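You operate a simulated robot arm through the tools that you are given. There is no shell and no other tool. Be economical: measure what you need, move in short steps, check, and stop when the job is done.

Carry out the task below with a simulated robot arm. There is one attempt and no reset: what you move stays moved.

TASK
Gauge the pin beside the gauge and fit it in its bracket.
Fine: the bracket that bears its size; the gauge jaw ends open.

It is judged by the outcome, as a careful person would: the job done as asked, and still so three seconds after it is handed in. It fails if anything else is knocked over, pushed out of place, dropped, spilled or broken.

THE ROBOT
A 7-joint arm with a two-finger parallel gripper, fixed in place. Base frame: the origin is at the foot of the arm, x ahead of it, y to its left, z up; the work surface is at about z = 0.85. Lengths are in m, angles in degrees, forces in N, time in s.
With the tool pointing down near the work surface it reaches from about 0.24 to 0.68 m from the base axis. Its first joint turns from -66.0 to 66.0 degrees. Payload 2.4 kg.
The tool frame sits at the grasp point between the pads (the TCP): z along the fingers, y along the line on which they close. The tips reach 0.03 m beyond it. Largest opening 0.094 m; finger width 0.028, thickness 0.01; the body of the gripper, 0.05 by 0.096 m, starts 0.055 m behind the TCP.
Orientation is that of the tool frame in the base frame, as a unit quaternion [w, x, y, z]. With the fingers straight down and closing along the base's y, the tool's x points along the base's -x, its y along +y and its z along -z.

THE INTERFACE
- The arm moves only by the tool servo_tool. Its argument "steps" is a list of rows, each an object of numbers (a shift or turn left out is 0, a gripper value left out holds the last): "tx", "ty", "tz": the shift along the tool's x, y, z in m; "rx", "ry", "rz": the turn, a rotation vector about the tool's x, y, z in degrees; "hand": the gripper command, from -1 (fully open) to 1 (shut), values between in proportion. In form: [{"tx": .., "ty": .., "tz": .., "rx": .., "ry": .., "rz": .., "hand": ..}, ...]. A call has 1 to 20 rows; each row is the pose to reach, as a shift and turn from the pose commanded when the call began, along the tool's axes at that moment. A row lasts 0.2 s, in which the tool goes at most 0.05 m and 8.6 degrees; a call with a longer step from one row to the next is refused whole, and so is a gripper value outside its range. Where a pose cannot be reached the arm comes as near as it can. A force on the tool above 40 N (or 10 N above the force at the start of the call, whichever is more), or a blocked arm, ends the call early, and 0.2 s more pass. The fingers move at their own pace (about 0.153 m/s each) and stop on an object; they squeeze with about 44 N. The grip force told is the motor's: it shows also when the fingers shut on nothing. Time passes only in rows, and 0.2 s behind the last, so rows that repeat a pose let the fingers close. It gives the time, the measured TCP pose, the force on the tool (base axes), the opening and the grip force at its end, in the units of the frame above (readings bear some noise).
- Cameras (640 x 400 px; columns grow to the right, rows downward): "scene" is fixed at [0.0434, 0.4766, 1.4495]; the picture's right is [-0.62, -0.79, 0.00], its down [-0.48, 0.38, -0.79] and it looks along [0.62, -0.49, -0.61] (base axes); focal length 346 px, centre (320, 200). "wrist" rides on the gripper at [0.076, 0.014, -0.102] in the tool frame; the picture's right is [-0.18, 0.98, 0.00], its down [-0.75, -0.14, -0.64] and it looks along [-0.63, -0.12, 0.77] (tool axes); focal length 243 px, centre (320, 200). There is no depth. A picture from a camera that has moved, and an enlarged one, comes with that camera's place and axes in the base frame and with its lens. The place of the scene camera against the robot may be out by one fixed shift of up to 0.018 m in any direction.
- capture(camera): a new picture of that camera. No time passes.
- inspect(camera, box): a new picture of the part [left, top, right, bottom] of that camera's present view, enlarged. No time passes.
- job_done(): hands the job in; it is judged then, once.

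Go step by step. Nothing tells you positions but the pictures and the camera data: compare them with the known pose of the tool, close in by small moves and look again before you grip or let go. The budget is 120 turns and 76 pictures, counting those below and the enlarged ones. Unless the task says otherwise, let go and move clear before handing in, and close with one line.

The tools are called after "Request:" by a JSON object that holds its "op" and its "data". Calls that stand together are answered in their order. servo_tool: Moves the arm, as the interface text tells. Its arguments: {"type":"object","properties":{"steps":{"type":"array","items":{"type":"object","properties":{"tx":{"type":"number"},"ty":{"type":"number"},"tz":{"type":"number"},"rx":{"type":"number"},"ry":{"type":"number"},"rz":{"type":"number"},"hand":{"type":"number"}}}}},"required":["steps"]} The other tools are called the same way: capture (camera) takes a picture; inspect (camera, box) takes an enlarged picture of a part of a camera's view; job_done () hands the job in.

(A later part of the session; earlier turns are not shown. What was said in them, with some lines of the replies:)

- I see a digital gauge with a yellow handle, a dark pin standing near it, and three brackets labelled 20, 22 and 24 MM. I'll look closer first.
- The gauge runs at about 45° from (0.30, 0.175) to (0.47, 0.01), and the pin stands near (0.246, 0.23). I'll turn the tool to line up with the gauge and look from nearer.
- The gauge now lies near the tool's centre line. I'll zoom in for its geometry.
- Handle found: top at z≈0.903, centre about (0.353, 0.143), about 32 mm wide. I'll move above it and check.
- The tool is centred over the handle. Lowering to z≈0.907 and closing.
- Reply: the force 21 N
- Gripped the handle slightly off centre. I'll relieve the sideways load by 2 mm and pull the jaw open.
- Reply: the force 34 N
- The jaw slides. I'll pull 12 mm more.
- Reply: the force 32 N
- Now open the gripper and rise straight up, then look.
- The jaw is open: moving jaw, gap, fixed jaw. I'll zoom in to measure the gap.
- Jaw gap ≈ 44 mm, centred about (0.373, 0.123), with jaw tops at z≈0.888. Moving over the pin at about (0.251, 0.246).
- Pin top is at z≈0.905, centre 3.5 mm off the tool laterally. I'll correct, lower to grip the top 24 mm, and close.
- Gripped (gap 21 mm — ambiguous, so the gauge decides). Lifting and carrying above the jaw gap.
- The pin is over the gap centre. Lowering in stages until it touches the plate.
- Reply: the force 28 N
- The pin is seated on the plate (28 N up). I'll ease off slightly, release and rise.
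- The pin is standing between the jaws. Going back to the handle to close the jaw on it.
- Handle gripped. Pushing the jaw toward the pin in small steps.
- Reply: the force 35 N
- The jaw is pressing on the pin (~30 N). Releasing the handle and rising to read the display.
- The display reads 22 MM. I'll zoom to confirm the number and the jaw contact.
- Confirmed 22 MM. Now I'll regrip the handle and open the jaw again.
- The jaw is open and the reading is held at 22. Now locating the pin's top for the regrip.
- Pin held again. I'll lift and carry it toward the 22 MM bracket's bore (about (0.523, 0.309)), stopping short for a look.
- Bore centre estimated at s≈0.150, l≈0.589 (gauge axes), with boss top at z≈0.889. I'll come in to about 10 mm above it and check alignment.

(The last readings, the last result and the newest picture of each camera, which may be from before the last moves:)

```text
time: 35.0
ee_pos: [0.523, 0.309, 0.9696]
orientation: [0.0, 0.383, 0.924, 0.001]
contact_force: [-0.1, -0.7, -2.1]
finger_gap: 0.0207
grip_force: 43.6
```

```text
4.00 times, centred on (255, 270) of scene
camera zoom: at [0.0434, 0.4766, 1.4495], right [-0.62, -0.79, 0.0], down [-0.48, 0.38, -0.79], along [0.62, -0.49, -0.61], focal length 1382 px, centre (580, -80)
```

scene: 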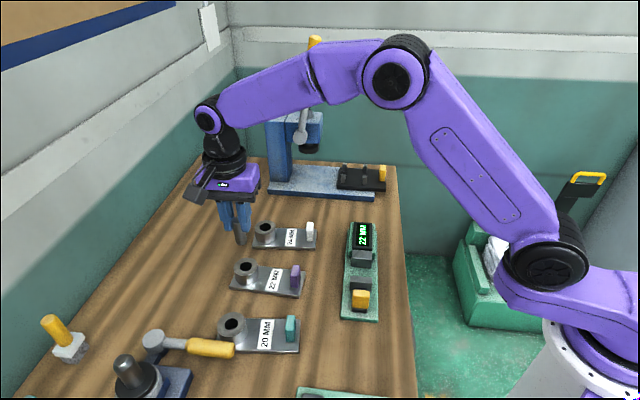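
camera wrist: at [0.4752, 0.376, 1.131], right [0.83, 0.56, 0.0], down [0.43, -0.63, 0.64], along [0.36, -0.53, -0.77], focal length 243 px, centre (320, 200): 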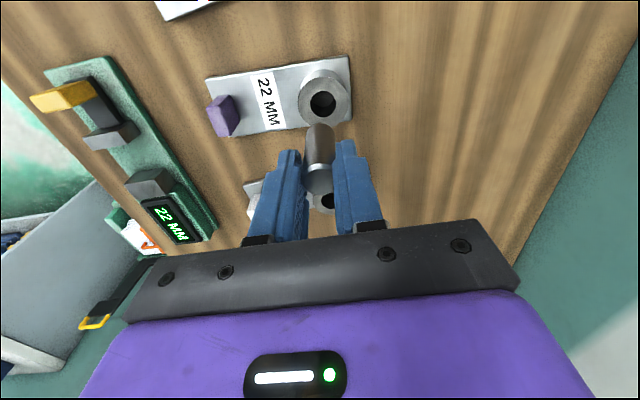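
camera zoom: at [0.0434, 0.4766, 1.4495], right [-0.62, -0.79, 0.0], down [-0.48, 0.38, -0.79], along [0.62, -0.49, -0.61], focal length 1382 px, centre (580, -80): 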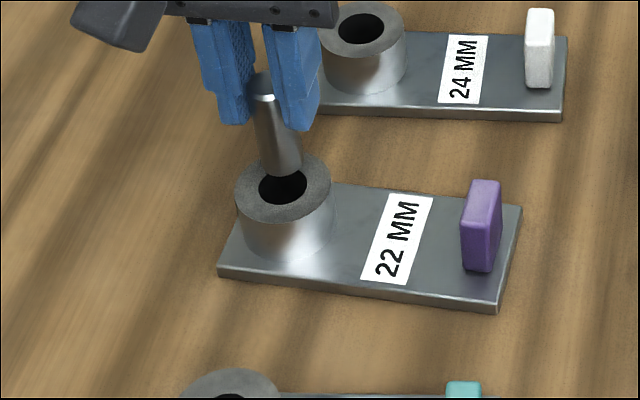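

The pin looks close to aligned; height ambiguity leaves a few mm in one direction. I'll shift slightly and come 10 mm lower to cut the parallax.

Request:
{"op": "servo_tool", "data": {"steps": [{"tx": 0.0015, "ty": 0.001, "tz": 0.005}, {"tx": 0.0015, "ty": 0.001, "tz": 0.01}, {"tx": 0.0015, "ty": 0.001, "tz": 0.01}]}}

Request:
{"op": "inspect", "data": {"camera": "wrist", "box": [280, 90, 360, 150]}}

Request:
{"op": "inspect", "data": {"camera": "scene", "box": [220, 240, 284, 290]}}

```text
time: 35.8
ee_pos: [0.5236, 0.3103, 0.9589]
orientation: [0.0, 0.382, 0.924, 0.0]
contact_force: [0.2, 0.6, -1.0]
finger_gap: 0.0206
grip_force: 43.8
```

```text
6.67 times, centred on (320, 120) of wrist
camera zoom: at [0.4801, 0.3751, 1.0612], right [0.83, 0.56, 0.0], down [0.43, -0.63, 0.64], along [0.36, -0.53, -0.77], focal length 1618 px, centre (320, 733)
```

zoom: 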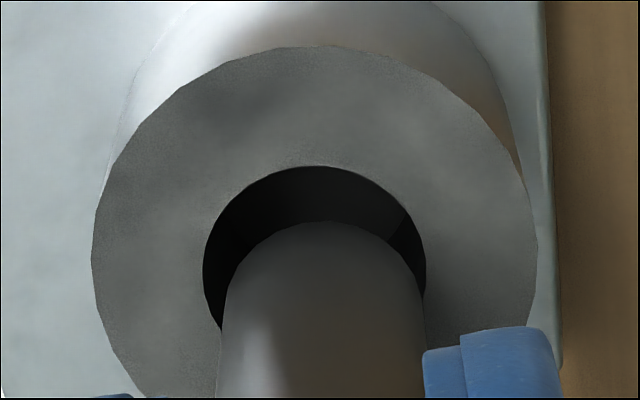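

```text
8.00 times, centred on (252, 265) of scene
camera zoom: at [0.0434, 0.4766, 1.4495], right [-0.62, -0.79, 0.0], down [-0.48, 0.38, -0.79], along [0.62, -0.49, -0.61], focal length 2765 px, centre (864, -320)
```

zoom: 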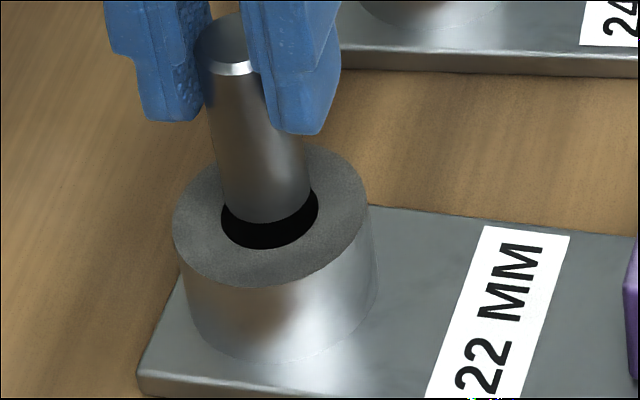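

Both views agree: the pin bottom is about 6 mm above the boss and 3 mm too far forward along tool −x. I'll correct and check.

Request:
{"op": "servo_tool", "data": {"steps": [{"tx": 0.003, "ty": -0.0006}, {"tx": 0.003, "ty": -0.0006, "tz": 0.003}, {"tx": 0.003, "ty": -0.0006, "tz": 0.003}]}}

Request:
{"op": "inspect", "data": {"camera": "wrist", "box": [280, 90, 360, 150]}}

Request:
{"op": "inspect", "data": {"camera": "scene", "box": [220, 240, 284, 290]}}

```text
time: 36.6
ee_pos: [0.5211, 0.313, 0.9556]
orientation: [0.0, 0.383, 0.924, 0.0]
contact_force: [0.1, 0.0, -0.4]
finger_gap: 0.0209
grip_force: 43.9
```

```text
6.67 times, centred on (320, 120) of wrist
camera zoom: at [0.4778, 0.3775, 1.0583], right [0.83, 0.56, 0.0], down [0.43, -0.63, 0.64], along [0.36, -0.53, -0.77], focal length 1618 px, centre (320, 733)
```

zoom: 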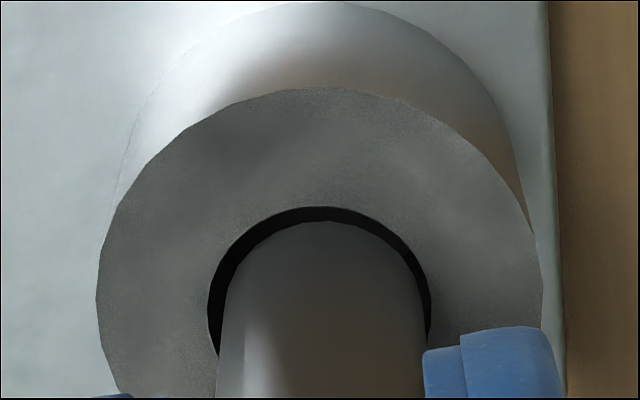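

```text
8.00 times, centred on (252, 265) of scene
camera zoom: at [0.0434, 0.4766, 1.4495], right [-0.62, -0.79, 0.0], down [-0.48, 0.38, -0.79], along [0.62, -0.49, -0.61], focal length 2765 px, centre (864, -320)
```

zoom: 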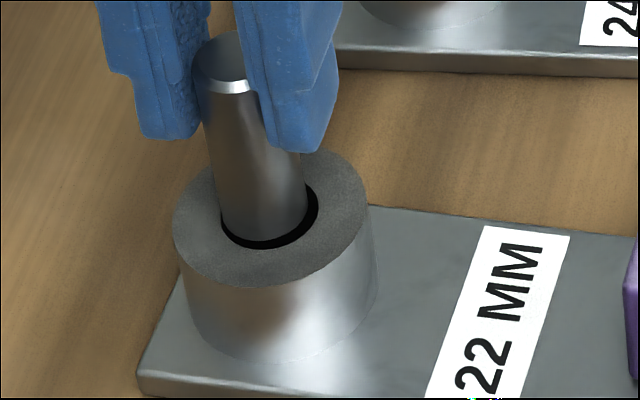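

Nearly centred, about 2 mm above the boss. A small lateral trim and then slow insertion.

Request:
{"op": "servo_tool", "data": {"steps": [{"ty": -0.0006}, {"ty": -0.0006, "tz": 0.003}, {"ty": -0.0006, "tz": 0.006}, {"ty": -0.0006, "tz": 0.009}, {"ty": -0.0006, "tz": 0.009}]}}

Request:
{"op": "inspect", "data": {"camera": "scene", "box": [220, 240, 284, 290]}}

```text
time: 37.8
ee_pos: [0.5211, 0.3134, 0.9466]
orientation: [0.001, 0.383, 0.924, 0.0]
contact_force: [0.1, -0.4, -1.8]
finger_gap: 0.0209
grip_force: 43.8
```

```text
8.00 times, centred on (252, 265) of scene
camera zoom: at [0.0434, 0.4766, 1.4495], right [-0.62, -0.79, 0.0], down [-0.48, 0.38, -0.79], along [0.62, -0.49, -0.61], focal length 2765 px, centre (864, -320)
```

zoom: 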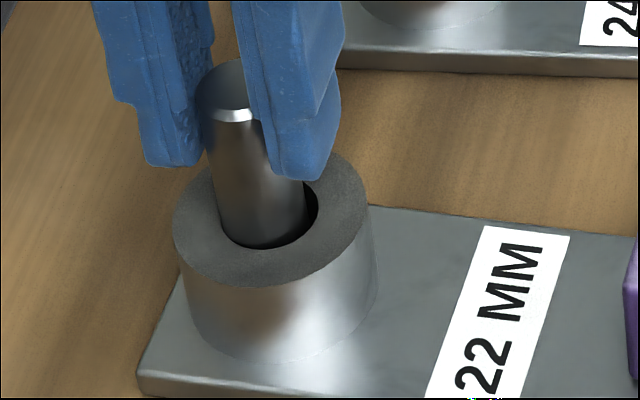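

The pin has entered the bore freely. Trimming sideways slightly and continuing down.

Request:
{"op": "servo_tool", "data": {"steps": [{"ty": -0.0008}, {"ty": -0.0008, "tz": 0.004}, {"ty": -0.0008, "tz": 0.008}, {"ty": -0.0008, "tz": 0.012}, {"ty": -0.0008, "tz": 0.016}, {"ty": -0.0008, "tz": 0.02}, {"ty": -0.0008, "tz": 0.02}]}}

Request:
{"op": "inspect", "data": {"camera": "scene", "box": [220, 240, 284, 290]}}

```text
time: 39.4
ee_pos: [0.5225, 0.3127, 0.9279]
orientation: [0.0, 0.383, 0.924, 0.001]
contact_force: [-9.0, -6.3, 23.8]
finger_gap: 0.0207
grip_force: 43.6
```

```text
8.00 times, centred on (252, 265) of scene
camera zoom: at [0.0428, 0.4762, 1.4497], right [-0.62, -0.79, 0.0], down [-0.48, 0.38, -0.79], along [0.62, -0.49, -0.61], focal length 2765 px, centre (864, -320)
```

zoom: 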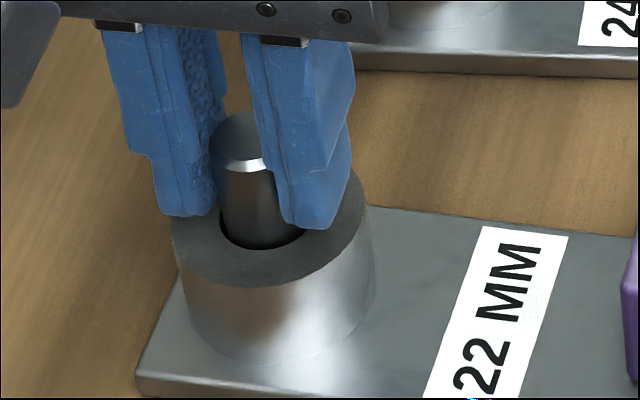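

The pin has met the floor at about the plate height (24 N up). Easing off, releasing and rising.

Request:
{"op": "servo_tool", "data": {"steps": [{"ty": 0.0006, "tz": -0.001}, {"ty": 0.0006, "tz": -0.001}, {"ty": 0.0006, "tz": -0.001, "hand": -0.4}, {"ty": 0.0006, "tz": -0.001, "hand": -0.6}, {"ty": 0.0006, "tz": -0.001, "hand": -0.6}, {"ty": 0.0006, "tz": -0.04}, {"ty": 0.0006, "tz": -0.08}, {"ty": 0.0006, "tz": -0.12}, {"ty": 0.0006, "tz": -0.12}]}}

Request:
{"op": "inspect", "data": {"camera": "scene", "box": [220, 240, 284, 290]}}

Request:
{"op": "capture", "data": {"camera": "wrist"}}

Request:
{"op": "capture", "data": {"camera": "scene"}}

```text
time: 41.4
ee_pos: [0.5212, 0.3085, 1.0478]
orientation: [0.0, 0.382, 0.924, 0.0]
contact_force: [0.6, -0.5, 0.1]
finger_gap: 0.0753
grip_force: 0.2
```

```text
8.00 times, centred on (252, 265) of scene
camera zoom: at [0.0434, 0.4766, 1.4495], right [-0.62, -0.79, 0.0], down [-0.48, 0.38, -0.79], along [0.62, -0.49, -0.61], focal length 2765 px, centre (864, -320)
```

zoom: 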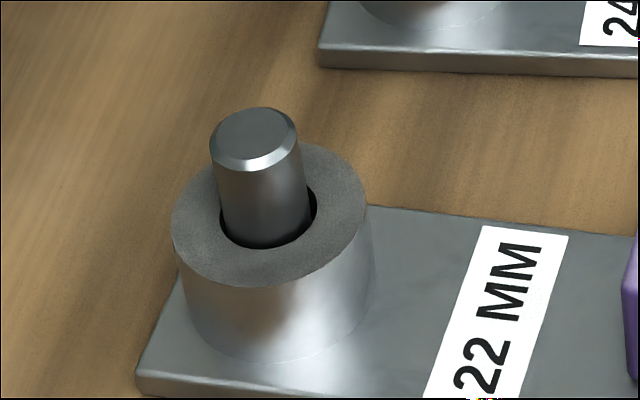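

```text
23 pictures are left
camera wrist: at [0.4784, 0.3744, 1.1503], right [0.83, 0.56, 0.0], down [0.43, -0.63, 0.64], along [0.36, -0.53, -0.77], focal length 243 px, centre (320, 200)
```

wrist: 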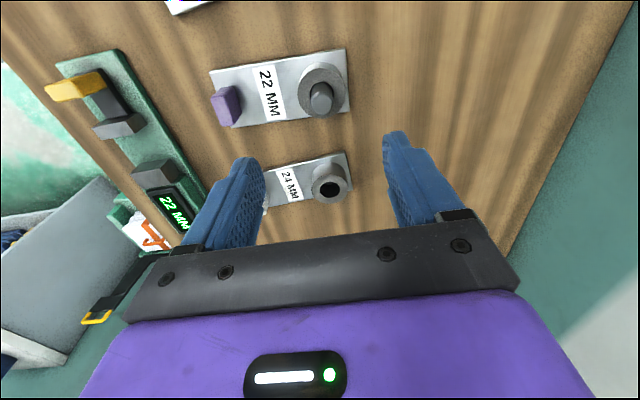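

```text
22 pictures are left
```

scene: 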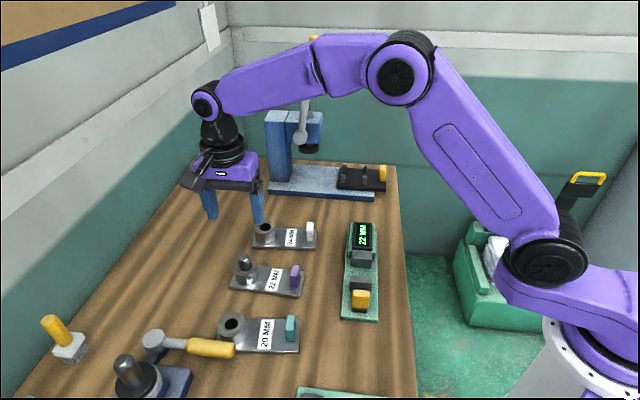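

The pin stands in the 22 MM bracket, and the jaw is open. To confirm it's seated and not wedged, I'll press lightly on its top with closed fingers.

Request:
{"op": "servo_tool", "data": {"steps": [{"tx": 0.002, "ty": 0.0035, "hand": 1}, {"tx": 0.002, "ty": 0.0035, "hand": 1}, {"tx": 0.002, "ty": 0.0035, "tz": 0.04}, {"tx": 0.002, "ty": 0.0035, "tz": 0.08}, {"tx": 0.002, "ty": 0.0035, "tz": 0.092}, {"tx": 0.002, "ty": 0.0035, "tz": 0.096}, {"tx": 0.002, "ty": 0.0035, "tz": 0.1}, {"tx": 0.002, "ty": 0.0035, "tz": 0.102}, {"tx": 0.002, "ty": 0.0035, "tz": 0.102}]}}

Request:
{"op": "inspect", "data": {"camera": "scene", "box": [220, 240, 284, 290]}}

```text
time: 43.1
ee_pos: [0.5249, 0.3156, 0.9497]
orientation: [0.001, 0.382, 0.924, 0.001]
contact_force: [-3.9, -2.3, 8.0]
finger_gap: 0.0001
grip_force: 33.3
stopped in row 8: the force on the tool passed its limit (the readings are from after the stop); the commanded pose is now the measured one
```

```text
8.00 times, centred on (252, 265) of scene
camera zoom: at [0.0432, 0.4764, 1.4496], right [-0.62, -0.79, 0.0], down [-0.48, 0.38, -0.79], along [0.62, -0.49, -0.61], focal length 2765 px, centre (864, -320)
```

zoom: 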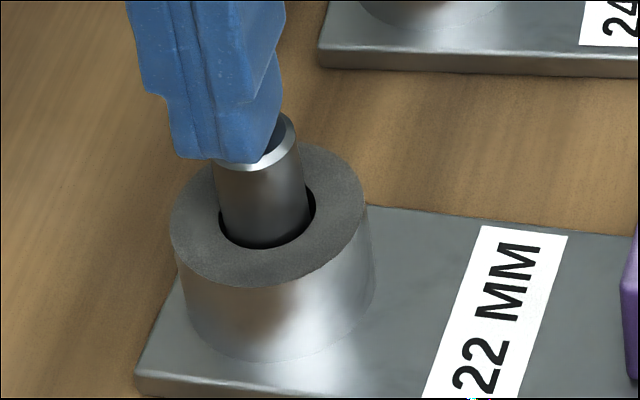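

The pin held firm under 40 N and didn't move, so it is seated. Rising clear and taking a final look.

Request:
{"op": "servo_tool", "data": {"steps": [{"tz": -0.04}, {"tz": -0.08}, {"tz": -0.12}, {"tz": -0.12, "hand": -1}, {"tz": -0.12, "hand": -1}]}}

Request:
{"op": "capture", "data": {"camera": "scene"}}

Request:
{"op": "inspect", "data": {"camera": "scene", "box": [220, 210, 390, 330]}}

```text
time: 44.3
ee_pos: [0.5241, 0.3136, 1.0679]
orientation: [0.001, 0.383, 0.924, 0.002]
contact_force: [0.2, -0.3, -0.1]
finger_gap: 0.0941
grip_force: 0.0
```

```text
20 pictures are left
```

scene: 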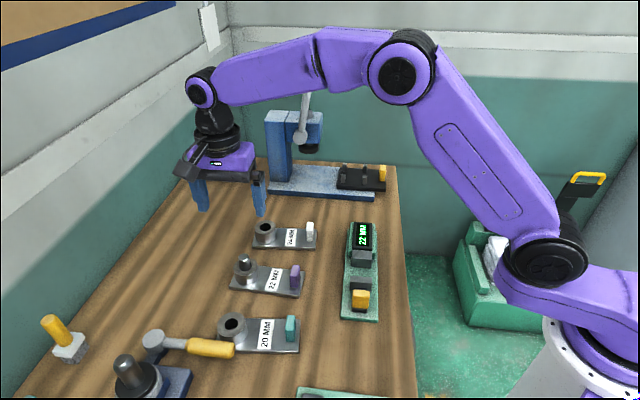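

```text
3.33 times, centred on (305, 270) of scene
camera zoom: at [0.0434, 0.4766, 1.4495], right [-0.62, -0.79, 0.0], down [-0.48, 0.38, -0.79], along [0.62, -0.49, -0.61], focal length 1152 px, centre (370, -33)
```

zoom: 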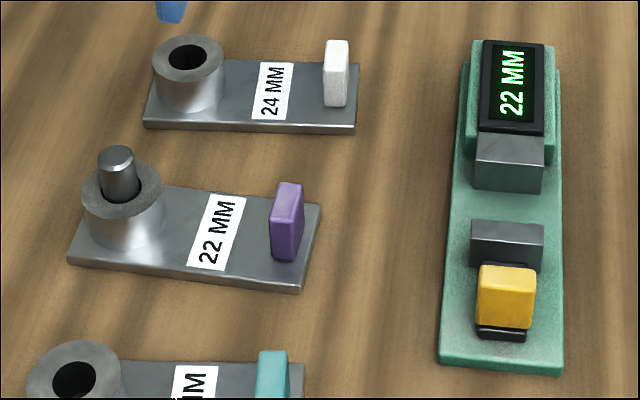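

The pin stands in the 22 MM bracket, the jaw is open with 22 MM showing, and nothing else has moved. Handing in.

Request:
{"op": "job_done", "data": {}}

```text
The job is handed in.
```

The pin gauged at 22 mm and is seated in the 22 MM bracket; the gauge jaw is open, the arm is clear, and the job is handed in.
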